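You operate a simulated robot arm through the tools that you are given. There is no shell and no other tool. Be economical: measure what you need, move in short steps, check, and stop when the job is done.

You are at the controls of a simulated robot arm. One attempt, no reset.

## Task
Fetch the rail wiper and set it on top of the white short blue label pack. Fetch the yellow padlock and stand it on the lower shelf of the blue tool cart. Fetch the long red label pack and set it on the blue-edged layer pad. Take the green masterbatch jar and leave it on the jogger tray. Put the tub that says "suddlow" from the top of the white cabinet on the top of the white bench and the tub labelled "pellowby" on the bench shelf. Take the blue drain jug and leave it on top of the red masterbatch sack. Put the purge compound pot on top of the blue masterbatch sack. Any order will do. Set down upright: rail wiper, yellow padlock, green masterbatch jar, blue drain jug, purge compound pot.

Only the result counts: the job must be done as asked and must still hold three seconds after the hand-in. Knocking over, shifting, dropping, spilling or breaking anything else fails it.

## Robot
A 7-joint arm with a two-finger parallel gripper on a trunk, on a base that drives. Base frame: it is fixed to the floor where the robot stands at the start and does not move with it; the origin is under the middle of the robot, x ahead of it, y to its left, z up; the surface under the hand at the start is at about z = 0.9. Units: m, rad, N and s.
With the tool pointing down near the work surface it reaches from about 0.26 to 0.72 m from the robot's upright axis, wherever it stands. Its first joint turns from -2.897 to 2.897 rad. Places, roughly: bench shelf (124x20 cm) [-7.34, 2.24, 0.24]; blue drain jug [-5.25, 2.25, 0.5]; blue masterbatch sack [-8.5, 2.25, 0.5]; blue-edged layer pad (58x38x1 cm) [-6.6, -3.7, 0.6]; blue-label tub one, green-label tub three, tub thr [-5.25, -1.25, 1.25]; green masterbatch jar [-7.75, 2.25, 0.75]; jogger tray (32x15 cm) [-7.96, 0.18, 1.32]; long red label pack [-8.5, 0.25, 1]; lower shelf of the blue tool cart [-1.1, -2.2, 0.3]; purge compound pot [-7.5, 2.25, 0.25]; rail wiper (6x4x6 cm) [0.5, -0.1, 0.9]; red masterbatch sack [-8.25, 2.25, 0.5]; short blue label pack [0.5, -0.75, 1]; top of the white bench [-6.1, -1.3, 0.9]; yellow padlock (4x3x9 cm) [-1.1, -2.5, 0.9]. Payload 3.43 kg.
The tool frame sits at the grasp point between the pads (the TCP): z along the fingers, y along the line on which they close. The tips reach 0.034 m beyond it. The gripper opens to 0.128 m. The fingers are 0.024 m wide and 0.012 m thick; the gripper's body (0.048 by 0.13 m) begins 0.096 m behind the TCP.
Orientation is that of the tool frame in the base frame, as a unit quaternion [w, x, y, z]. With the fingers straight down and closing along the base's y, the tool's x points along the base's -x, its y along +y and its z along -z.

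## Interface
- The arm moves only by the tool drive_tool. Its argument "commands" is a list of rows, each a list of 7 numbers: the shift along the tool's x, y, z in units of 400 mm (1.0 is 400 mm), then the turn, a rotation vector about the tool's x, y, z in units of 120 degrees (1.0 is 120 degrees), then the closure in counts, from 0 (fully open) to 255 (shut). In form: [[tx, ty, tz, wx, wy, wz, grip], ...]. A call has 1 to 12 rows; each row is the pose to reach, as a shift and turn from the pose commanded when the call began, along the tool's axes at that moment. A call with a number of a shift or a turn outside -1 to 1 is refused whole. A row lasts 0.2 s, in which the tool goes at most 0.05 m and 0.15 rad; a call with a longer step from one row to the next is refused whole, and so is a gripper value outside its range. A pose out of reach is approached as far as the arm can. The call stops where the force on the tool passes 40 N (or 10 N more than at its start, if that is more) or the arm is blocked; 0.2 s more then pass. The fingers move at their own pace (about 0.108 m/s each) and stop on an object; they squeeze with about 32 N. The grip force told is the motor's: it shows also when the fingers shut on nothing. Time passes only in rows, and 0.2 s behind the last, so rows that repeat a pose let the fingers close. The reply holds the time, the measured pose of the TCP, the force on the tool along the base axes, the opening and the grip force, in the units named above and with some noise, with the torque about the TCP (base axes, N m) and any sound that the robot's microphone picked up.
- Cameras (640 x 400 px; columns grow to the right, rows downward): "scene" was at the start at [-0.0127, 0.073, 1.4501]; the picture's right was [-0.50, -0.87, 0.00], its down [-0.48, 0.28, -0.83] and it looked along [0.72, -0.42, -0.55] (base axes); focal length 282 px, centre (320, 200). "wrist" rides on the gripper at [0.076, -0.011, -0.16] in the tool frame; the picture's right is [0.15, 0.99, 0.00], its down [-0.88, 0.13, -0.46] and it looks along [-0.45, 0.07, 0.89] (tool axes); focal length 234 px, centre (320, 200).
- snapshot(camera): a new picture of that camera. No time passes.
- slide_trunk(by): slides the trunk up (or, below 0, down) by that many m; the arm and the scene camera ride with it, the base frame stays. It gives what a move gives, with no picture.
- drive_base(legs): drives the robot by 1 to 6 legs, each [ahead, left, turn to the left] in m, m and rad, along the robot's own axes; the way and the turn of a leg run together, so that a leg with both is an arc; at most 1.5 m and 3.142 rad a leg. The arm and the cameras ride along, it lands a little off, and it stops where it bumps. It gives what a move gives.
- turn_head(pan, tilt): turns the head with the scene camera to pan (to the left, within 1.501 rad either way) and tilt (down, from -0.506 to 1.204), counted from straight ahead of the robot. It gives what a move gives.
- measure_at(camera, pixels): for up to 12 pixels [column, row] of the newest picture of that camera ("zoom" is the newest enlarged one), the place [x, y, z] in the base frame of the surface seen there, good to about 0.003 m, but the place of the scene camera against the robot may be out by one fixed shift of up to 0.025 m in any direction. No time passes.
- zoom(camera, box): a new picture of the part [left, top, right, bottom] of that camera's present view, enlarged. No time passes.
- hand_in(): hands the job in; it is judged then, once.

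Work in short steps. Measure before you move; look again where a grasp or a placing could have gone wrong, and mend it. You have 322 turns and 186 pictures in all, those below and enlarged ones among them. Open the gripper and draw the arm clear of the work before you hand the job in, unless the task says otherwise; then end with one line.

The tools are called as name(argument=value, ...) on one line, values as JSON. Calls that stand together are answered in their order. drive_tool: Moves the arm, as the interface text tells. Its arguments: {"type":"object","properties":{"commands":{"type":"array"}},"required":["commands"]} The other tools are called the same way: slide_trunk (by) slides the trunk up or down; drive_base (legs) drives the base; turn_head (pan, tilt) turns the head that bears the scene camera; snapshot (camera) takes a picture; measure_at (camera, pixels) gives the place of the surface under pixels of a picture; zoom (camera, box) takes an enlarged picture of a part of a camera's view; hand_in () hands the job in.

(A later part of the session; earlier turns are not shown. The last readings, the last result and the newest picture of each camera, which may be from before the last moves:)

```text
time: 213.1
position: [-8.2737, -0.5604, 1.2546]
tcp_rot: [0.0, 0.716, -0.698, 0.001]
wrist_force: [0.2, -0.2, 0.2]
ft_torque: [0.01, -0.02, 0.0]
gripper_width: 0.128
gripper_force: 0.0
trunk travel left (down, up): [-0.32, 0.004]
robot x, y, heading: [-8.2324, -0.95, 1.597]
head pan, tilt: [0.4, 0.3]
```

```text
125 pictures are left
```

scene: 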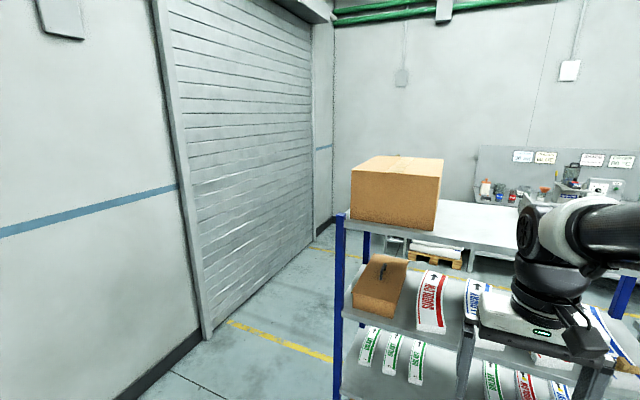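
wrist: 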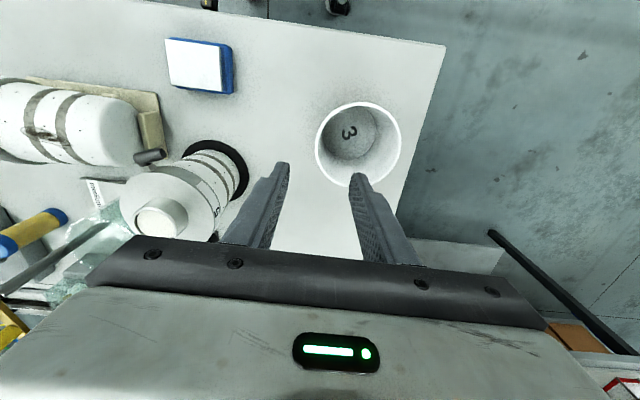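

zoom(camera="scene", box=[330, 220, 640, 400])

measure_at(camera="scene", pixels=[[431, 278], [430, 325], [418, 300], [445, 300], [477, 290], [490, 305], [415, 360], [525, 385], [375, 275], [340, 250], [620, 335], [450, 235]])

```text
2.06 times, centred on (485, 310) of scene
```

zoom: 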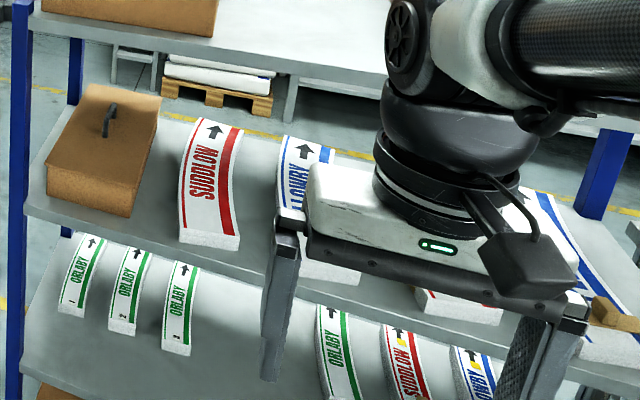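

```text
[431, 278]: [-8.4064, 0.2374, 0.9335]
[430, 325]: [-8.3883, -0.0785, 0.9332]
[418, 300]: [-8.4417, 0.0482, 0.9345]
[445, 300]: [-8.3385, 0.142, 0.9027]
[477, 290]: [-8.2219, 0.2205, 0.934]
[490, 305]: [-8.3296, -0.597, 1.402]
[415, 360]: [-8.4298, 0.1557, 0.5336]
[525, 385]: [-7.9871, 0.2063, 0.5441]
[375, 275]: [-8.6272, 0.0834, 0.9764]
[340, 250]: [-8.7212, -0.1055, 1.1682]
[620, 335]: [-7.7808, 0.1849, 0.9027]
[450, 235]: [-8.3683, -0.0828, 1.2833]
```

Shelf z≈0.90, red SUDDLOW long pack spans y≈-0.08..0.25 near x≈-8.4. Lower the trunk, tilt the tool 45° forward.

slide_trunk(by=-0.17)

drive_tool(commands=[[0, 0, 0, 0, -0.055, 0, 0], [0, 0, 0, 0, -0.11, 0, 0], [0, 0, 0, 0, -0.165, 0, 0], [0, 0, 0, 0, -0.22, 0, 0], [0, 0, 0, 0, -0.275, 0, 0], [0, 0, 0, 0, -0.33, 0, 0], [0, 0, 0, 0, -0.375, 0, 0]])

drive_base(legs=[[0, 0.17, -0.02], [0.25, 0, 0]])

snapshot(camera="scene")

snapshot(camera="wrist")

```text
time: 215.1
position: [-8.2747, -0.5615, 1.085]
tcp_rot: [0.0, 0.716, -0.698, 0.0]
wrist_force: [-1.0, -0.5, 0.2]
ft_torque: [0.01, 0.0, 0.03]
gripper_width: 0.1281
gripper_force: 0.0
trunk travel left (down, up): [-0.15, 0.174]
robot x, y, heading: [-8.2233, -0.9495, 1.595]
head pan, tilt: [0.4, 0.3]
```

```text
time: 216.7
position: [-8.2787, -0.5544, 1.0959]
tcp_rot: [-0.269, 0.663, -0.641, -0.278]
wrist_force: [0.9, -0.1, -0.1]
ft_torque: [0.02, 0.01, 0.01]
gripper_width: 0.1279
gripper_force: 0.1
out of reach, approached as far as the arm can: row 7
trunk travel left (down, up): [-0.15, 0.174]
robot x, y, heading: [-8.2307, -0.95, 1.598]
head pan, tilt: [0.4, 0.3]
```

```text
time: 220.3
position: [-8.4397, -0.3084, 1.095]
tcp_rot: [-0.272, 0.655, -0.65, -0.274]
wrist_force: [-0.5, 0.3, -0.1]
ft_torque: [0.01, -0.01, -0.04]
gripper_width: 0.1281
gripper_force: 0.2
trunk travel left (down, up): [-0.15, 0.174]
robot x, y, heading: [-8.3985, -0.7031, 1.579]
head pan, tilt: [0.4, 0.3]
```

```text
123 pictures are left
```

scene: 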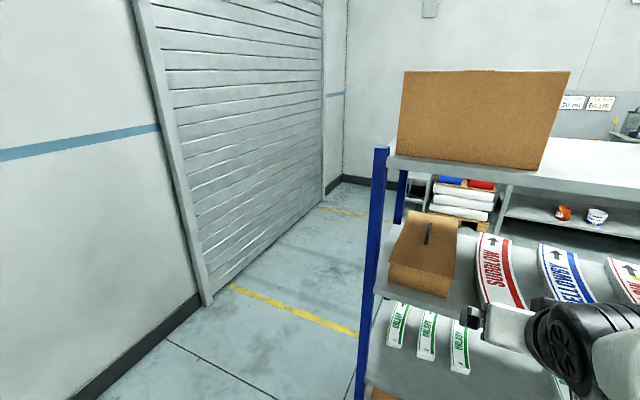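

```text
122 pictures are left
```

wrist: 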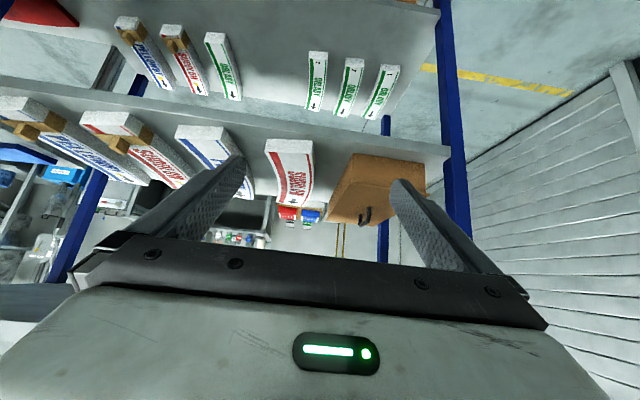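

zoom(camera="wrist", box=[0, 0, 440, 250])

measure_at(camera="wrist", pixels=[[265, 143], [312, 143], [278, 205], [310, 208], [290, 175], [180, 130], [220, 130], [85, 118], [135, 118], [150, 165], [20, 105], [185, 60]])

```text
1.45 times, centred on (220, 125) of wrist
```

zoom: 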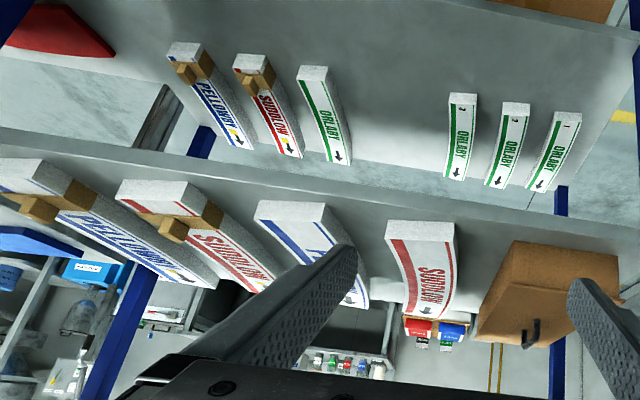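

```text
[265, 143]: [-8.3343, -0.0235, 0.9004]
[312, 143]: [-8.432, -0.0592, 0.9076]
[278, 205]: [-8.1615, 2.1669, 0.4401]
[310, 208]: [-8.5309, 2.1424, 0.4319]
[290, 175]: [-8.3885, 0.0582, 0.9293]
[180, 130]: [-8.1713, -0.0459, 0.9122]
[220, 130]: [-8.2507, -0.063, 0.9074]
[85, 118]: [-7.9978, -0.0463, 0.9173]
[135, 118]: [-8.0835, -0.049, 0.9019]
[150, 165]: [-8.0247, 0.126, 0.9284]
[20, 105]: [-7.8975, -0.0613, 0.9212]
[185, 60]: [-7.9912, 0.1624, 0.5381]
```

measure_at(camera="scene", pixels=[[480, 236], [509, 240], [481, 297], [523, 303], [478, 265], [514, 270], [495, 270], [385, 290], [440, 320], [400, 150], [530, 155], [462, 245]])

zoom(camera="scene", box=[400, 200, 600, 325])

```text
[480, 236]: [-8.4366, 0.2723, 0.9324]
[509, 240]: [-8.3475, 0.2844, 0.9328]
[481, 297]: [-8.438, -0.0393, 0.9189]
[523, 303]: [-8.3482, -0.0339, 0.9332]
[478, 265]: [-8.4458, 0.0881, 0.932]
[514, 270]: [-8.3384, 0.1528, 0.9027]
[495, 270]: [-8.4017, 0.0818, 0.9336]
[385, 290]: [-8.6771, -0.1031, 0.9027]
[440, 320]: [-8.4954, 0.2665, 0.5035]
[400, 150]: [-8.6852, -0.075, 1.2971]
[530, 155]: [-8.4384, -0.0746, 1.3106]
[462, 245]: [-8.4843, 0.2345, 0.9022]
```

```text
3.20 times, centred on (500, 262) of scene
```

zoom: 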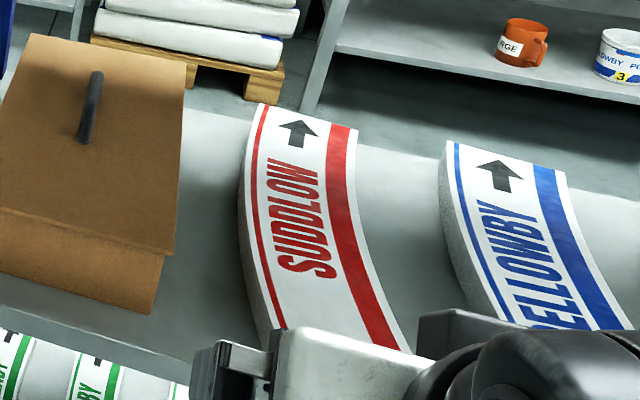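

Pack: centre ≈(-8.40,0.115), 0.335 long, 0.093 wide, z 0.903–0.933. Drive in 0.2 m, drop, and reach forward to hover.

drive_base(legs=[[0.2, 0, 0]])

drive_tool(commands=[[0.07, -0.05, 0.07, 0, 0, 0, 0], [0.14, -0.1, 0.14, 0, 0, 0, 0], [0.066, -0.1, 0.216, 0, 0, 0, 0], [-0.007, -0.1, 0.29, 0, 0, 0, 0], [-0.08, -0.1, 0.366, 0, 0, 0, 0], [-0.155, -0.1, 0.4425, 0, 0, 0, 0]])

snapshot(camera="wrist")

snapshot(camera="scene")

```text
time: 221.9
position: [-8.4405, -0.1125, 1.0972]
tcp_rot: [-0.274, 0.654, -0.649, -0.275]
wrist_force: [0.1, 0.2, -0.2]
ft_torque: [-0.01, -0.02, 0.02]
gripper_width: 0.1281
gripper_force: 0.0
trunk travel left (down, up): [-0.15, 0.174]
robot x, y, heading: [-8.4013, -0.5054, 1.574]
head pan, tilt: [0.4, 0.3]
```

```text
time: 223.3
position: [-8.4028, 0.058, 1.0178]
tcp_rot: [-0.274, 0.655, -0.649, -0.275]
wrist_force: [-0.3, -1.5, 0.1]
ft_torque: [-0.02, -0.02, 0.01]
gripper_width: 0.128
gripper_force: 0.0
out of reach, approached as far as the arm can: row 1, 2, 3
trunk travel left (down, up): [-0.15, 0.174]
robot x, y, heading: [-8.4005, -0.5048, 1.579]
head pan, tilt: [0.4, 0.3]
```

```text
119 pictures are left
```

wrist: 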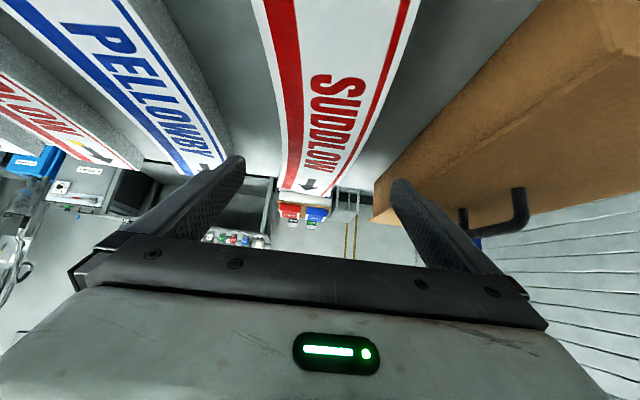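

```text
118 pictures are left
```

scene: 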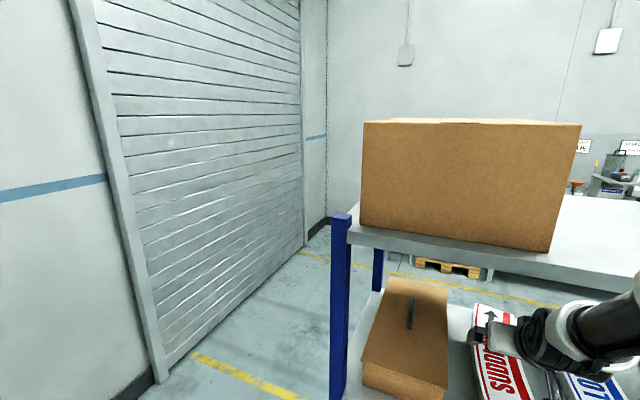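

measure_at(camera="wrist", pixels=[[275, 60], [405, 20], [285, 120], [375, 115], [280, 185], [330, 190], [375, 185], [378, 220], [430, 100], [235, 150]])

```text
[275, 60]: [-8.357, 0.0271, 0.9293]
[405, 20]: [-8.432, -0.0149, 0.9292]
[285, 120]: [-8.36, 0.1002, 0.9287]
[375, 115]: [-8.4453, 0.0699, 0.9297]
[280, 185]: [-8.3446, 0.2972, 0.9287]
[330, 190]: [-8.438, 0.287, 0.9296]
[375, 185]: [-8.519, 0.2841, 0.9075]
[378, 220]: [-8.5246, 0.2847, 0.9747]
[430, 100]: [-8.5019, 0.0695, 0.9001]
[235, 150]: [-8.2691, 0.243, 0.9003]
```

Aligned in x. Advance to TCP (…,0.10,0.937) and close.

drive_tool(commands=[[0.035, 0, 0.108, 0, 0, 0, 0], [0.07, 0, 0.212, 0, 0, 0, 0], [0.07, 0, 0.217, 0, 0, 0, 0], [0.07, 0, 0.217, 0, 0, 0, 255], [0.07, 0, 0.217, 0, 0, 0, 255], [0.07, 0, 0.217, 0, 0, 0, 255]])

snapshot(camera="wrist")

```text
time: 224.7
position: [-8.4027, 0.1002, 0.9365]
tcp_rot: [-0.274, 0.655, -0.649, -0.275]
wrist_force: [0.8, 1.0, -0.1]
ft_torque: [0.42, -0.06, -0.01]
gripper_width: 0.0964
gripper_force: 32.2
trunk travel left (down, up): [-0.15, 0.174]
robot x, y, heading: [-8.4033, -0.5084, 1.57]
head pan, tilt: [0.4, 0.3]
```

```text
117 pictures are left
```

wrist: 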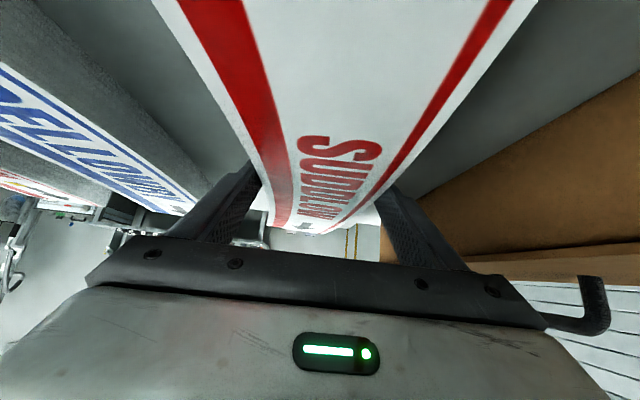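

Gripped at 0.096. Lift 4 cm slowly.

drive_tool(commands=[[-0.02, 0, -0.02, 0, 0, 0, 255], [-0.04, 0, -0.04, 0, 0, 0, 255], [-0.07, 0, -0.07, 0, 0, 0, 255], [-0.09, 0, -0.09, 0, 0, 0, 255], [-0.09, 0, -0.09, 0, 0, 0, 255]])

snapshot(camera="wrist")

snapshot(camera="scene")

```text
time: 225.9
position: [-8.4022, 0.0994, 0.9871]
tcp_rot: [-0.274, 0.653, -0.65, -0.274]
wrist_force: [-0.7, -0.2, -5.6]
ft_torque: [-0.17, 0.01, 0.04]
gripper_width: 0.0964
gripper_force: 31.8
trunk travel left (down, up): [-0.15, 0.174]
robot x, y, heading: [-8.4004, -0.51, 1.578]
head pan, tilt: [0.4, 0.3]
```

```text
116 pictures are left
```

wrist: 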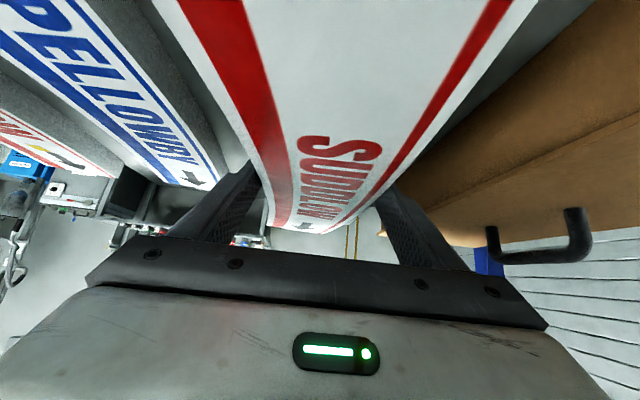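

```text
115 pictures are left
```

scene: 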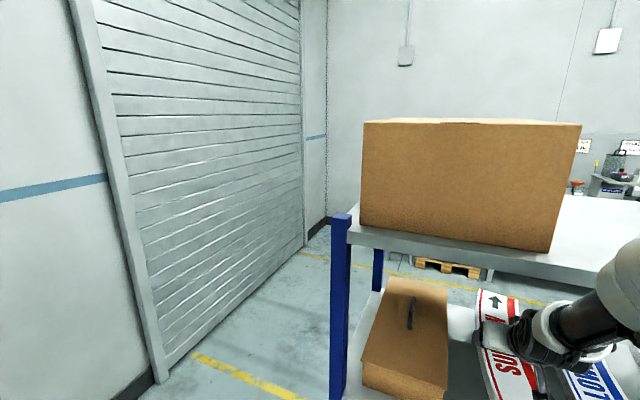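

Load ≈0.57 kg held firmly. Back straight out and turn to look toward the layer pad.

drive_base(legs=[[-0.7, 0, 0], [-0.6, 0, 0], [0, 0, -2.2]])

turn_head(pan=0.0, tilt=0.35)

snapshot(camera="scene")

```text
time: 238.2
position: [-7.9004, -2.1822, 0.9878]
tcp_rot: [0.369, 0.281, 0.878, -0.118]
wrist_force: [-0.6, -0.2, -6.0]
ft_torque: [0.13, 0.13, 0.03]
gripper_width: 0.096
gripper_force: 32.1
trunk travel left (down, up): [-0.15, 0.174]
robot x, y, heading: [-8.3909, -1.8188, -0.624]
head pan, tilt: [0.4, 0.3]
```

```text
time: 239.1
position: [-7.9011, -2.1817, 0.987]
tcp_rot: [0.369, 0.282, 0.878, -0.119]
wrist_force: [-0.4, -0.3, -6.7]
ft_torque: [0.12, 0.12, -0.01]
gripper_width: 0.0965
gripper_force: 32.0
trunk travel left (down, up): [-0.15, 0.174]
robot x, y, heading: [-8.3924, -1.8232, -0.621]
head pan, tilt: [0.0, 0.351]
```

```text
114 pictures are left
```

scene: 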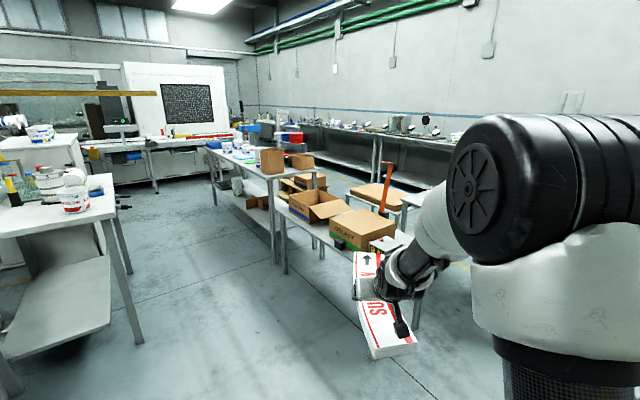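

measure_at(camera="scene", pixels=[[285, 270], [370, 225], [320, 205], [380, 195], [270, 165], [300, 260], [390, 235], [410, 200], [273, 262]])

turn_head(pan=-0.75, tilt=0.4)

snapshot(camera="scene")

```text
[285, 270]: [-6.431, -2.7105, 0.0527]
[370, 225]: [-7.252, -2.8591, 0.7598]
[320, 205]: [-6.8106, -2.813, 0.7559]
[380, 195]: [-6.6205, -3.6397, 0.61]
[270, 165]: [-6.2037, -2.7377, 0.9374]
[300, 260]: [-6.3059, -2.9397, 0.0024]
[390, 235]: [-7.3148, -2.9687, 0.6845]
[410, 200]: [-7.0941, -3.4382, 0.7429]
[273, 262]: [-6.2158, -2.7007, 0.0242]
```

```text
time: 240.2
position: [-7.9009, -2.1807, 0.9875]
tcp_rot: [0.369, 0.283, 0.877, -0.119]
wrist_force: [-0.3, 0.4, -5.7]
ft_torque: [0.08, 0.13, 0.02]
gripper_width: 0.0962
gripper_force: 31.4
trunk travel left (down, up): [-0.15, 0.174]
robot x, y, heading: [-8.3923, -1.8216, -0.62]
head pan, tilt: [-0.75, 0.4]
```

```text
113 pictures are left
```

scene: 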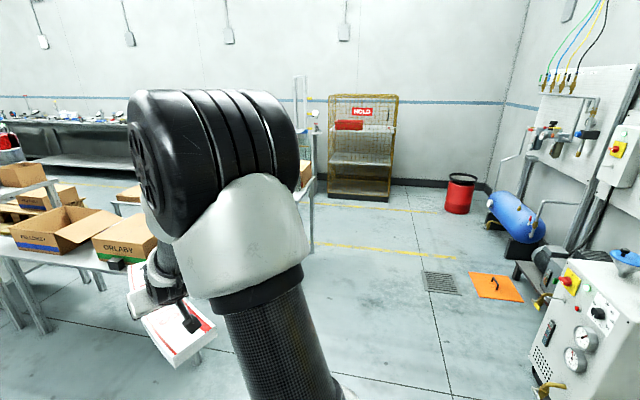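

measure_at(camera="scene", pixels=[[312, 248], [330, 195], [390, 200], [455, 210], [470, 280], [340, 248], [430, 253], [15, 330], [100, 290]])

drive_base(legs=[[0, 0, -0.95], [0.9, 0, 0]])

turn_head(pan=0.7, tilt=0.4)

snapshot(camera="scene")

```text
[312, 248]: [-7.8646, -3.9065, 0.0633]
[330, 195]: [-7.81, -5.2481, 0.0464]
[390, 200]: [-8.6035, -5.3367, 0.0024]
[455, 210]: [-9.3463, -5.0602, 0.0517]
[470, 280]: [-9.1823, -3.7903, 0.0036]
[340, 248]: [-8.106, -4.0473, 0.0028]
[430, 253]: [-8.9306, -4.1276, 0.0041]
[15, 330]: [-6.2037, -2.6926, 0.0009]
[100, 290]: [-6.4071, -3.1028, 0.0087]
```

```text
time: 247.4
position: [-8.3882, -3.329, 0.9864]
tcp_rot: [0.274, 0.65, 0.654, -0.274]
wrist_force: [-0.1, 0.5, -6.1]
ft_torque: [0.2, -0.06, 0.03]
gripper_width: 0.0962
gripper_force: 32.3
trunk travel left (down, up): [-0.15, 0.174]
robot x, y, heading: [-8.3862, -2.7212, -1.565]
head pan, tilt: [-0.75, 0.4]
```

```text
time: 249.0
position: [-8.3879, -3.329, 0.9863]
tcp_rot: [0.274, 0.65, 0.654, -0.274]
wrist_force: [0.0, 0.0, -5.7]
ft_torque: [0.18, -0.05, -0.01]
gripper_width: 0.0963
gripper_force: 31.8
trunk travel left (down, up): [-0.15, 0.174]
robot x, y, heading: [-8.389, -2.7221, -1.566]
head pan, tilt: [0.7, 0.4]
```

```text
112 pictures are left
```

scene: 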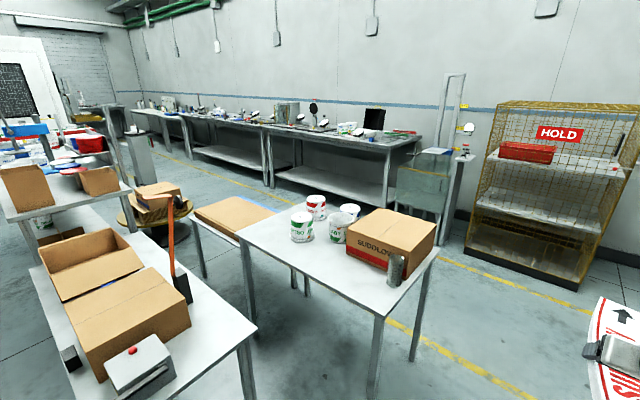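

zoom(camera="scene", box=[130, 160, 330, 300])

measure_at(camera="scene", pixels=[[195, 210], [245, 200], [273, 212], [238, 240], [235, 215], [370, 395], [415, 355], [205, 272], [252, 395], [305, 290], [440, 265], [170, 240]])

```text
2.86 times, centred on (230, 230) of scene
```

zoom: 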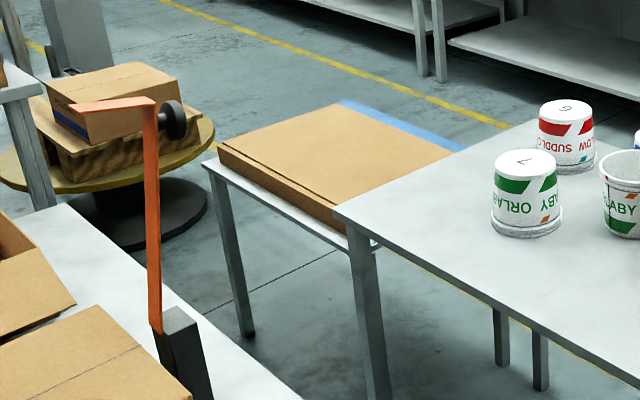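

```text
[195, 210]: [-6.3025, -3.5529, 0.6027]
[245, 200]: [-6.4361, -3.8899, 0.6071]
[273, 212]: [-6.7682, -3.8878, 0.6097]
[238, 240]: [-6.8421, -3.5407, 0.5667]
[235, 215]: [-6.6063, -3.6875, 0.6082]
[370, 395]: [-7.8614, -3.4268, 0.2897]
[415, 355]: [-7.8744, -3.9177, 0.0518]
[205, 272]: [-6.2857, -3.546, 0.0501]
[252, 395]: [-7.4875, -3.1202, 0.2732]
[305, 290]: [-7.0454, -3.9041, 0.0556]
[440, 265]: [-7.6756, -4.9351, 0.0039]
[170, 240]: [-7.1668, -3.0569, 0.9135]
```

The pad lies at x -6.31..-6.88, y -3.5..-3.9, z 0.61, reachable from the aisle (y≈-4.4). Raise and retract the pack, turn to face +y, then back into the aisle.

slide_trunk(by=0.17)

drive_tool(commands=[[0.02, 0, -0.11, 0, 0, 0, 255], [0.04, 0, -0.22, 0, 0, 0, 255], [0.06, 0, -0.33, 0, 0, 0, 255], [0.06, 0, -0.4, 0, 0, 0, 255]])

drive_base(legs=[[0, 0, -3.14], [-1.0, 0, 0], [-0.75, 0, 0]])

turn_head(pan=-0.8, tilt=0.45)

snapshot(camera="scene")

```text
time: 250.9
position: [-8.389, -3.3299, 1.1562]
tcp_rot: [0.275, 0.65, 0.654, -0.273]
wrist_force: [-0.2, 0.0, -6.2]
ft_torque: [0.16, -0.01, -0.04]
gripper_width: 0.0965
gripper_force: 32.1
trunk travel left (down, up): [-0.32, 0.004]
robot x, y, heading: [-8.3858, -2.7177, -1.569]
head pan, tilt: [0.7, 0.4]
```

```text
time: 251.9
position: [-8.3897, -3.1984, 1.2516]
tcp_rot: [0.274, 0.651, 0.653, -0.273]
wrist_force: [0.1, 0.2, -6.6]
ft_torque: [0.19, -0.02, 0.04]
gripper_width: 0.0961
gripper_force: 32.3
trunk travel left (down, up): [-0.32, 0.004]
robot x, y, heading: [-8.3881, -2.7198, -1.567]
head pan, tilt: [0.7, 0.4]
```

```text
time: 268.2
position: [-8.3765, -3.9913, 1.2521]
tcp_rot: [-0.275, 0.652, -0.652, -0.273]
wrist_force: [-0.5, 0.3, -6.2]
ft_torque: [-0.2, 0.08, -0.02]
gripper_width: 0.0964
gripper_force: 31.7
trunk travel left (down, up): [-0.32, 0.004]
robot x, y, heading: [-8.3839, -4.4691, 1.575]
head pan, tilt: [0.7, 0.4]
```

```text
time: 269.8
position: [-8.3759, -3.992, 1.2503]
tcp_rot: [-0.274, 0.652, -0.652, -0.273]
wrist_force: [-0.3, -0.7, -5.6]
ft_torque: [-0.22, 0.05, 0.0]
gripper_width: 0.0965
gripper_force: 31.9
trunk travel left (down, up): [-0.32, 0.004]
robot x, y, heading: [-8.3789, -4.4697, 1.571]
head pan, tilt: [-0.799, 0.45]
```

```text
110 pictures are left
```

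scene: 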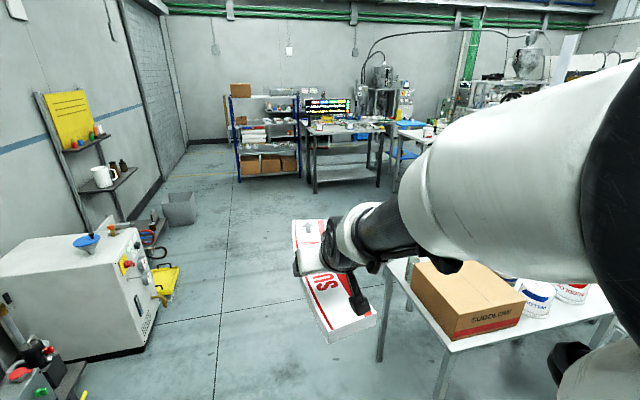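

measure_at(camera="scene", pixels=[[465, 285], [540, 285], [570, 290], [440, 345], [500, 340]])

turn_head(pan=-1.5, tilt=0.45)

snapshot(camera="scene")

```text
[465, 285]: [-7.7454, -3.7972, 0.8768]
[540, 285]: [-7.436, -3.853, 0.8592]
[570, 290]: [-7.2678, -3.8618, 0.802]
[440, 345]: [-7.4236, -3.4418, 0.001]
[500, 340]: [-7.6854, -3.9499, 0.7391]
```

```text
time: 270.9
position: [-8.3755, -3.9925, 1.251]
tcp_rot: [-0.274, 0.652, -0.652, -0.274]
wrist_force: [-0.5, 1.3, -5.7]
ft_torque: [-0.19, 0.04, 0.0]
gripper_width: 0.0964
gripper_force: 31.5
trunk travel left (down, up): [-0.32, 0.004]
robot x, y, heading: [-8.3761, -4.4678, 1.57]
head pan, tilt: [-1.499, 0.45]
```

```text
109 pictures are left
```

scene: 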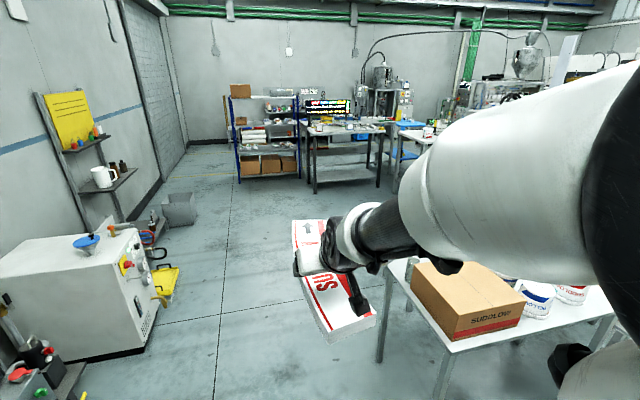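

The picture did not change with the pan; I test the head again.

turn_head(pan=0.3, tilt=0.5)

turn_head(pan=-1.3, tilt=0.5)

snapshot(camera="scene")

```text
time: 272.7
position: [-8.3754, -3.993, 1.251]
tcp_rot: [-0.274, 0.652, -0.652, -0.273]
wrist_force: [0.9, -0.1, -5.9]
ft_torque: [-0.21, 0.04, 0.0]
gripper_width: 0.0964
gripper_force: 32.4
trunk travel left (down, up): [-0.32, 0.004]
robot x, y, heading: [-8.3768, -4.4686, 1.571]
head pan, tilt: [0.3, 0.499]
```

```text
time: 274.4
position: [-8.375, -3.9933, 1.2513]
tcp_rot: [-0.274, 0.652, -0.652, -0.273]
wrist_force: [0.7, 0.0, -5.3]
ft_torque: [-0.2, 0.03, 0.04]
gripper_width: 0.0961
gripper_force: 32.6
trunk travel left (down, up): [-0.32, 0.004]
robot x, y, heading: [-8.3788, -4.4666, 1.576]
head pan, tilt: [-1.3, 0.499]
```

```text
108 pictures are left
```

scene: 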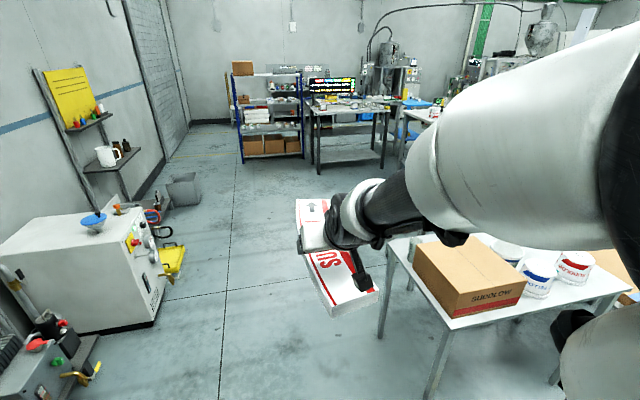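

The elbow blocks panning right. Drive right in two legs toward the pad.

turn_head(pan=0.0, tilt=0.6)

drive_base(legs=[[0, -1.2, 0], [0, -0.55, 0]])

snapshot(camera="wrist")

snapshot(camera="scene")

```text
time: 275.9
position: [-8.3761, -3.9927, 1.2517]
tcp_rot: [-0.274, 0.653, -0.651, -0.274]
wrist_force: [0.8, -0.1, -5.9]
ft_torque: [-0.18, 0.05, 0.02]
gripper_width: 0.0965
gripper_force: 32.2
trunk travel left (down, up): [-0.32, 0.004]
robot x, y, heading: [-8.3831, -4.4719, 1.568]
head pan, tilt: [0.0, 0.6]
```

```text
time: 293.2
position: [-6.6033, -4.0001, 1.2515]
tcp_rot: [0.275, -0.649, 0.655, 0.272]
wrist_force: [-0.1, -0.2, -6.7]
ft_torque: [-0.19, 0.04, -0.03]
gripper_width: 0.0963
gripper_force: 32.0
trunk travel left (down, up): [-0.32, 0.004]
robot x, y, heading: [-6.6135, -4.48, 1.56]
head pan, tilt: [0.0, 0.6]
```

```text
107 pictures are left
```

wrist: 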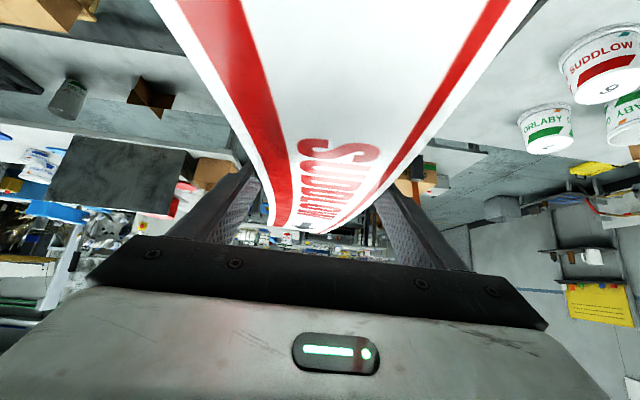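

```text
106 pictures are left
```

scene: 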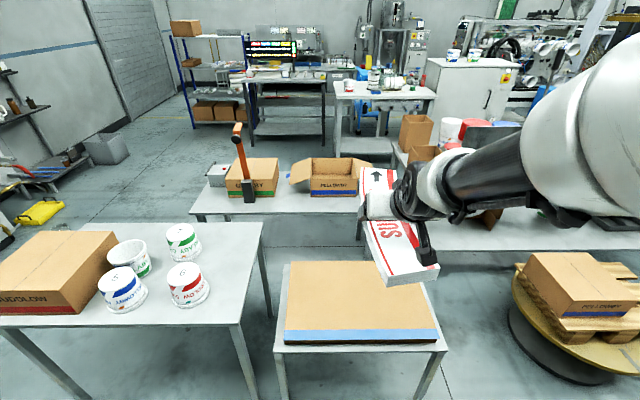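

Pad visible with its blue edge toward me at (360,336). Measure its corners.

measure_at(camera="scene", pixels=[[290, 262], [403, 262], [286, 342], [437, 341], [286, 330], [436, 330], [360, 300], [385, 258], [277, 348], [447, 348], [415, 258]])

zoom(camera="scene", box=[260, 240, 460, 365])

```text
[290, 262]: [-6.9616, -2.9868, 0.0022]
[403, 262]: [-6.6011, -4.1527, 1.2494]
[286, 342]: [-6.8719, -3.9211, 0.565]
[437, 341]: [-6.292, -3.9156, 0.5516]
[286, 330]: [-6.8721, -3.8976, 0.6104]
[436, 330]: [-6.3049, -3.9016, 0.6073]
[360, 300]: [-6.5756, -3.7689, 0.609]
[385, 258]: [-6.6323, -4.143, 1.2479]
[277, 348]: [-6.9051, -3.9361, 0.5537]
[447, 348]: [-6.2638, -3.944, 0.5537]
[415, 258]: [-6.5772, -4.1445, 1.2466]
```

```text
3.20 times, centred on (360, 302) of scene
```

zoom: 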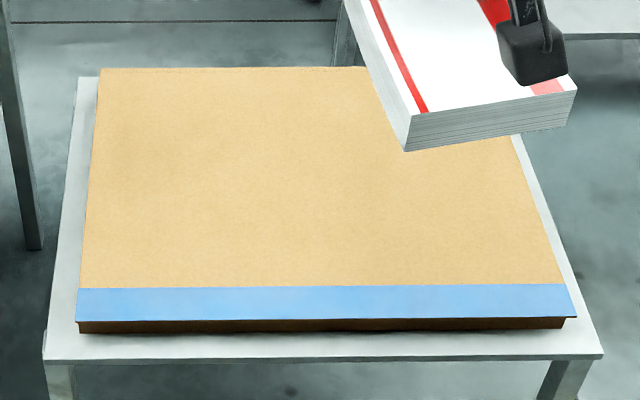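

Pad centre ≈(-6.59,-3.71), top ≈0.608. Drive forward 0.13 m and lower the trunk.

drive_base(legs=[[0.13, 0, 0.01]])

slide_trunk(by=-0.31)

drive_tool(commands=[[-0.04, 0, 0.09, 0, 0, 0, 255], [-0.08, 0, 0.18, 0, 0, 0, 255], [-0.05, 0, 0.28, 0, 0, 0, 255], [0.03, 0, 0.36, 0, 0, 0, 255], [0.11, 0, 0.44, 0, 0, 0, 255]])

snapshot(camera="scene")

```text
time: 294.5
position: [-6.6062, -3.8709, 1.2508]
tcp_rot: [-0.274, 0.652, -0.652, -0.274]
wrist_force: [0.3, 1.6, -6.3]
ft_torque: [-0.19, 0.03, -0.02]
gripper_width: 0.0963
gripper_force: 32.3
trunk travel left (down, up): [-0.32, 0.004]
robot x, y, heading: [-6.6127, -4.3472, 1.57]
head pan, tilt: [0.0, 0.6]
```

```text
time: 297.5
position: [-6.606, -3.8714, 0.9429]
tcp_rot: [-0.273, 0.653, -0.652, -0.273]
wrist_force: [-0.2, -0.2, -5.4]
ft_torque: [-0.22, 0.05, 0.02]
gripper_width: 0.0963
gripper_force: 31.5
trunk travel left (down, up): [-0.01, 0.314]
robot x, y, heading: [-6.6132, -4.3475, 1.574]
head pan, tilt: [0.0, 0.6]
```

```text
time: 298.7
position: [-6.6053, -3.7763, 0.7851]
tcp_rot: [-0.274, 0.653, -0.651, -0.274]
wrist_force: [0.5, 0.2, -5.6]
ft_torque: [-0.24, 0.0, 0.0]
gripper_width: 0.0963
gripper_force: 32.4
trunk travel left (down, up): [-0.01, 0.314]
robot x, y, heading: [-6.607, -4.3482, 1.573]
head pan, tilt: [0.0, 0.6]
```

```text
104 pictures are left
```

scene: 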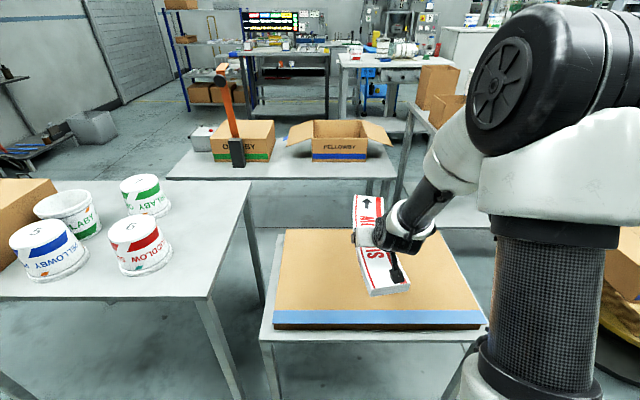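

drive_tool(commands=[[0.04, -0.01, 0.085, 0, 0, 0, 255], [0.08, -0.02, 0.17, 0, 0, 0, 255], [0.12, -0.03, 0.255, 0, 0, 0, 255], [0.145, -0.03, 0.318, 0, 0, 0, 255], [0.145, -0.03, 0.318, 0, 0, 0, 255]])

zoom(camera="scene", box=[250, 200, 510, 362])

snapshot(camera="wrist")

```text
time: 299.9
position: [-6.5937, -3.7257, 0.6544]
tcp_rot: [-0.274, 0.652, -0.652, -0.273]
wrist_force: [0.7, -0.4, -6.1]
ft_torque: [-0.23, 0.02, -0.02]
gripper_width: 0.0963
gripper_force: 31.9
trunk travel left (down, up): [-0.01, 0.314]
robot x, y, heading: [-6.6118, -4.3476, 1.568]
head pan, tilt: [0.0, 0.6]
```

```text
2.46 times, centred on (380, 281) of scene
```

zoom: 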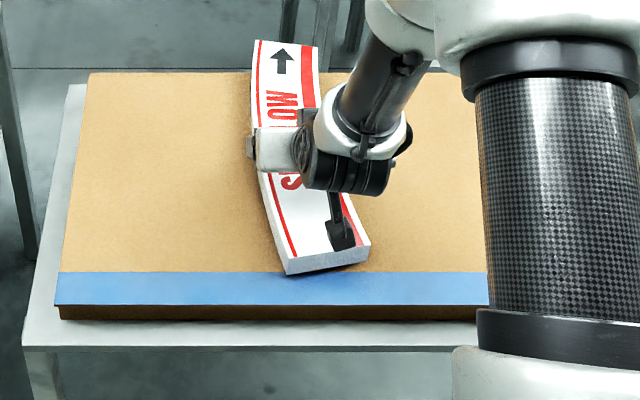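

```text
102 pictures are left
```

wrist: 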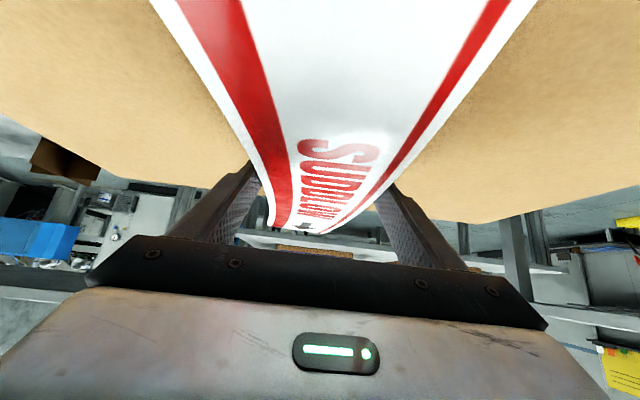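

measure_at(camera="zoom", pixels=[[290, 262], [345, 255], [200, 76], [400, 78], [258, 45], [312, 50], [150, 300], [220, 200]])

```text
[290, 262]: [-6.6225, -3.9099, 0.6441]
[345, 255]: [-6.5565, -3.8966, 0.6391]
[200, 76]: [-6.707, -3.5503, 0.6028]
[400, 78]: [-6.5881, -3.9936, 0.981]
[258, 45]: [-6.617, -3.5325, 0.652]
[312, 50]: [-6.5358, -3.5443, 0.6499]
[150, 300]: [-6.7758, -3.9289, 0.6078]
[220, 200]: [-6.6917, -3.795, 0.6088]
```

Pack is ~15 mm too far forward; shift back and lower to contact.

drive_tool(commands=[[0.026, 0, -0.027, 0, 0, 0, 255], [0.034, 0, -0.019, 0, 0, 0, 255], [0.039, 0, -0.014, 0, 0, 0, 255], [0.043, 0, -0.01, 0, 0, 0, 255], [0.043, 0, -0.01, 0, 0, 0, 255]])

```text
time: 301.1
position: [-6.5947, -3.7409, 0.6461]
tcp_rot: [-0.274, 0.652, -0.652, -0.272]
wrist_force: [-0.1, 0.3, -5.1]
ft_torque: [-0.18, 0.05, -0.02]
gripper_width: 0.0965
gripper_force: 32.0
trunk travel left (down, up): [-0.01, 0.314]
robot x, y, heading: [-6.6084, -4.3464, 1.569]
head pan, tilt: [0.0, 0.6]
```

drive_tool(commands=[[0.0036, 0, 0.0035, 0, 0, 0, 255], [0.0072, 0, 0.007, 0, 0, 0, 255], [0.0072, 0, 0.007, 0, 0, 0, 255]])

```text
time: 301.9
position: [-6.5938, -3.7426, 0.6424]
tcp_rot: [-0.274, 0.652, -0.652, -0.273]
wrist_force: [-0.1, 0.1, -2.4]
ft_torque: [0.49, 0.14, 0.03]
gripper_width: 0.0963
gripper_force: 32.2
trunk travel left (down, up): [-0.01, 0.314]
robot x, y, heading: [-6.6117, -4.345, 1.576]
head pan, tilt: [0.0, 0.6]
```

Touching. One more mm, open, retreat along tool axis.

drive_tool(commands=[[0.002, 0, 0.002, 0, 0, 0, 255], [0.002, 0, 0.002, 0, 0, 0, 0], [0.002, 0, 0.002, 0, 0, 0, 0], [0.002, 0, 0.002, 0, 0, 0, 0], [-0.03, 0, -0.05, 0, 0, 0, 0], [-0.06, 0, -0.15, 0, 0, 0, 0], [-0.06, 0, -0.26, 0, 0, 0, 0], [-0.06, 0, -0.37, 0, 0, 0, 0], [-0.06, 0, -0.48, 0, 0, 0, 0]])

snapshot(camera="scene")

```text
time: 303.9
position: [-6.5956, -3.8613, 0.7944]
tcp_rot: [-0.274, 0.653, -0.651, -0.273]
wrist_force: [-0.7, -0.1, -0.2]
ft_torque: [0.02, -0.03, -0.04]
gripper_width: 0.1281
gripper_force: 0.1
trunk travel left (down, up): [-0.01, 0.314]
robot x, y, heading: [-6.6097, -4.351, 1.569]
head pan, tilt: [0.0, 0.6]
```

```text
101 pictures are left
```

scene: 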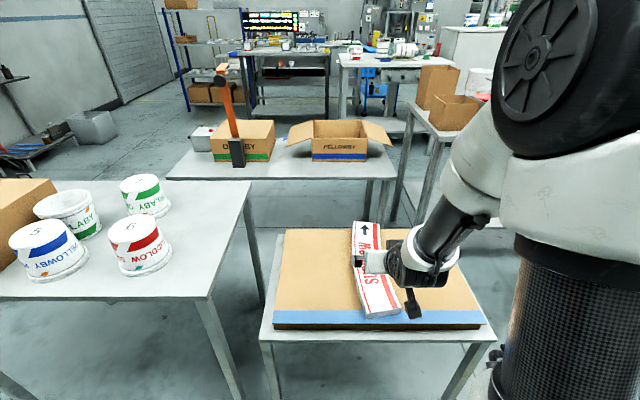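

The pack rests on the pad. Raise trunk, reduce tilt to 30°, and head round west to the cabinet for the pellowby tub.

slide_trunk(by=0.31)

drive_tool(commands=[[0, 0, -0.05, 0, 0.05, 0, 0], [0, 0, -0.15, 0, 0.1, 0, 0], [0, 0, -0.25, 0, 0.125, 0, 0]])

drive_base(legs=[[0, 1.3, 0], [0, 0.5, 0], [1.3, 0, 0], [1.05, 0, 0]])

snapshot(camera="scene")

```text
time: 307.0
position: [-6.5966, -3.8612, 1.1035]
tcp_rot: [-0.274, 0.653, -0.651, -0.275]
wrist_force: [-0.2, -1.1, 0.0]
ft_torque: [-0.02, 0.02, -0.02]
gripper_width: 0.1281
gripper_force: 0.1
trunk travel left (down, up): [-0.32, 0.004]
robot x, y, heading: [-6.6154, -4.3466, 1.573]
head pan, tilt: [0.0, 0.6]
```

```text
time: 308.0
position: [-6.6699, -3.9257, 1.1372]
tcp_rot: [-0.155, 0.742, -0.621, -0.2]
wrist_force: [0.0, 0.0, 0.0]
ft_torque: [-0.01, -0.02, -0.01]
gripper_width: 0.1278
gripper_force: 0.0
out of reach, approached as far as the arm can: row 2, 3
trunk travel left (down, up): [-0.32, 0.004]
robot x, y, heading: [-6.6124, -4.349, 1.569]
head pan, tilt: [0.0, 0.6]
stopped in row 3: the arm was blocked; the commanded pose is now the measured one
```

```text
time: 336.8
position: [-8.6026, -1.6194, 1.1362]
tcp_rot: [-0.148, 0.763, -0.595, -0.205]
wrist_force: [-0.4, 0.2, 0.5]
ft_torque: [0.0, -0.01, 0.0]
gripper_width: 0.1279
gripper_force: 0.0
trunk travel left (down, up): [-0.32, 0.004]
robot x, y, heading: [-8.5124, -2.0342, 1.644]
head pan, tilt: [0.0, 0.6]
```

```text
100 pictures are left
```

scene: 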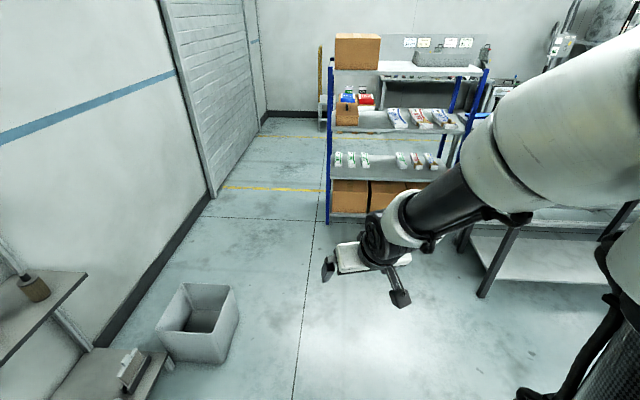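

The arm hit a joint limit and twisted. I bring the tool back to straight down.

drive_tool(commands=[[0, 0, -0.03, 0.006, 0.048, 0.016, 0], [0, 0, -0.06, 0.012, 0.097, 0.032, 0], [0, 0, -0.1, 0.018, 0.145, 0.049, 0], [0, 0, -0.13, 0.024, 0.194, 0.065, 0], [0, 0, -0.15, 0.03, 0.242, 0.081, 0]])

turn_head(pan=-0.1, tilt=0.3)

snapshot(camera="scene")

```text
time: 337.9
position: [-8.5933, -1.6478, 1.1897]
tcp_rot: [0.0, 0.733, -0.681, 0.001]
wrist_force: [0.0, 1.1, 0.1]
ft_torque: [-0.02, 0.0, 0.0]
gripper_width: 0.1278
gripper_force: 0.0
trunk travel left (down, up): [-0.32, 0.004]
robot x, y, heading: [-8.5148, -2.0382, 1.638]
head pan, tilt: [0.0, 0.6]
```

```text
time: 338.8
position: [-8.594, -1.6485, 1.1896]
tcp_rot: [0.0, 0.733, -0.68, -0.002]
wrist_force: [0.5, -1.0, -0.3]
ft_torque: [0.0, -0.01, -0.01]
gripper_width: 0.128
gripper_force: 0.1
trunk travel left (down, up): [-0.32, 0.004]
robot x, y, heading: [-8.5126, -2.041, 1.64]
head pan, tilt: [-0.099, 0.3]
```

```text
99 pictures are left
```

scene: 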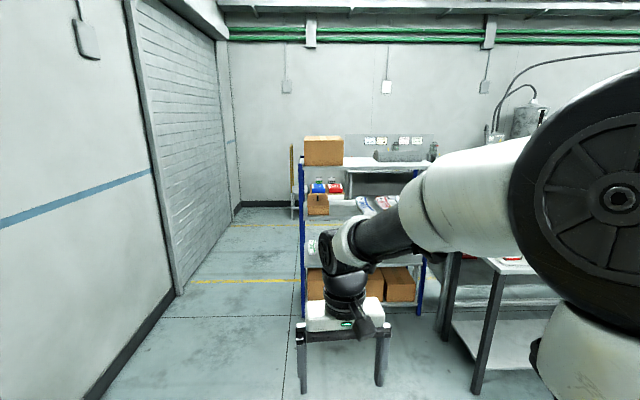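

Since I'm on the west side, go round the rack (x≈-9.28) to the back bench now.

drive_base(legs=[[0, 0.77, -0.07], [1.5, 0, 0], [1.4, 0, 0]])

turn_head(pan=-0.7, tilt=0.45)

snapshot(camera="scene")

```text
time: 343.3
position: [-9.0054, -1.6652, 1.1905]
tcp_rot: [-0.001, 0.719, -0.695, -0.001]
wrist_force: [-0.8, -0.3, -0.1]
ft_torque: [0.01, 0.0, 0.0]
gripper_width: 0.1279
gripper_force: 0.1
trunk travel left (down, up): [-0.32, 0.004]
robot x, y, heading: [-8.9401, -2.0575, 1.601]
head pan, tilt: [-0.099, 0.3]
stopped in leg 1: the robot was blocked; the commanded pose is now the measured one
```

```text
time: 344.3
position: [-9.0055, -1.6659, 1.1894]
tcp_rot: [-0.001, 0.719, -0.696, -0.001]
wrist_force: [-0.4, 0.6, 0.2]
ft_torque: [0.0, -0.03, -0.01]
gripper_width: 0.1281
gripper_force: 0.0
trunk travel left (down, up): [-0.32, 0.004]
robot x, y, heading: [-8.9419, -2.058, 1.603]
head pan, tilt: [-0.7, 0.45]
```

```text
98 pictures are left
```

scene: 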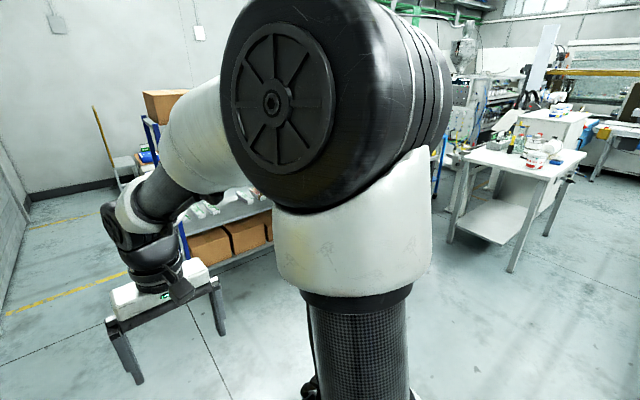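

The base was blocked on the left; look at what I touched.

turn_head(pan=1.2, tilt=0.7)

snapshot(camera="scene")

```text
time: 346.2
position: [-9.0065, -1.6665, 1.1895]
tcp_rot: [-0.001, 0.719, -0.695, -0.001]
wrist_force: [-0.2, -0.4, 0.2]
ft_torque: [-0.01, 0.02, 0.02]
gripper_width: 0.1282
gripper_force: 0.1
trunk travel left (down, up): [-0.32, 0.004]
robot x, y, heading: [-8.9418, -2.0566, 1.596]
head pan, tilt: [1.201, 0.7]
```

```text
97 pictures are left
```

scene: 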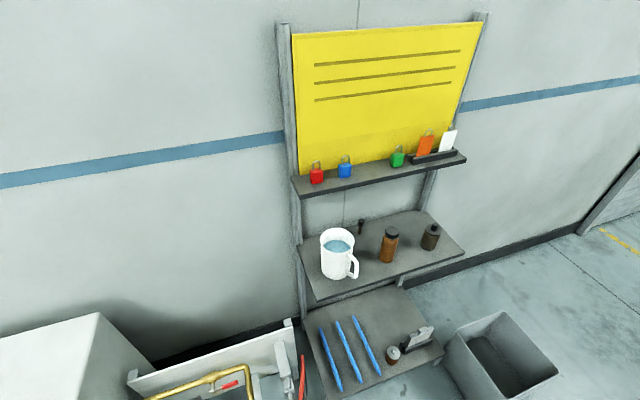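

measure_at(camera="scene", pixels=[[500, 310], [445, 350], [560, 370], [415, 335], [390, 350], [435, 355]])

drive_base(legs=[[0, -0.15, 0]])

turn_head(pan=0.6, tilt=0.7)

snapshot(camera="scene")

```text
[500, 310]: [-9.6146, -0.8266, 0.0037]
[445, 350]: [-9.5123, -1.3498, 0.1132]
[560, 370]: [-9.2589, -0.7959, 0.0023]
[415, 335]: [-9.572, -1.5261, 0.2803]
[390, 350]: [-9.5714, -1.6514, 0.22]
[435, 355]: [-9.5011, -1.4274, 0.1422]
```

```text
time: 348.3
position: [-8.8519, -1.6618, 1.1897]
tcp_rot: [0.0, 0.718, -0.696, -0.001]
wrist_force: [-0.1, -0.5, -0.3]
ft_torque: [-0.04, 0.01, -0.01]
gripper_width: 0.128
gripper_force: 0.0
trunk travel left (down, up): [-0.32, 0.004]
robot x, y, heading: [-8.788, -2.056, 1.603]
head pan, tilt: [1.201, 0.7]
```

```text
time: 349.3
position: [-8.853, -1.6614, 1.1909]
tcp_rot: [0.001, 0.718, -0.696, -0.001]
wrist_force: [0.2, -0.2, 0.2]
ft_torque: [0.0, 0.0, -0.02]
gripper_width: 0.1282
gripper_force: 0.1
trunk travel left (down, up): [-0.32, 0.004]
robot x, y, heading: [-8.7862, -2.0544, 1.598]
head pan, tilt: [0.6, 0.7]
```

```text
96 pictures are left
```

scene: 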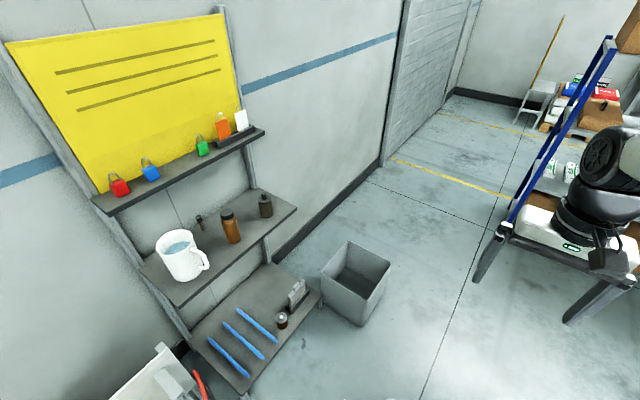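

measure_at(camera="scene", pixels=[[388, 264], [362, 326], [345, 243], [321, 280], [515, 215], [400, 160], [550, 120]])

```text
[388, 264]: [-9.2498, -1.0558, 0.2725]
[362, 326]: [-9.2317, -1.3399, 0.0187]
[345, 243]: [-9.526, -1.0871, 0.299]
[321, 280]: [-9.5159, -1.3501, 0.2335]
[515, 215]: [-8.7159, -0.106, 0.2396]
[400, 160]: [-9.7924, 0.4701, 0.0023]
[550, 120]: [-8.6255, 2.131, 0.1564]
```

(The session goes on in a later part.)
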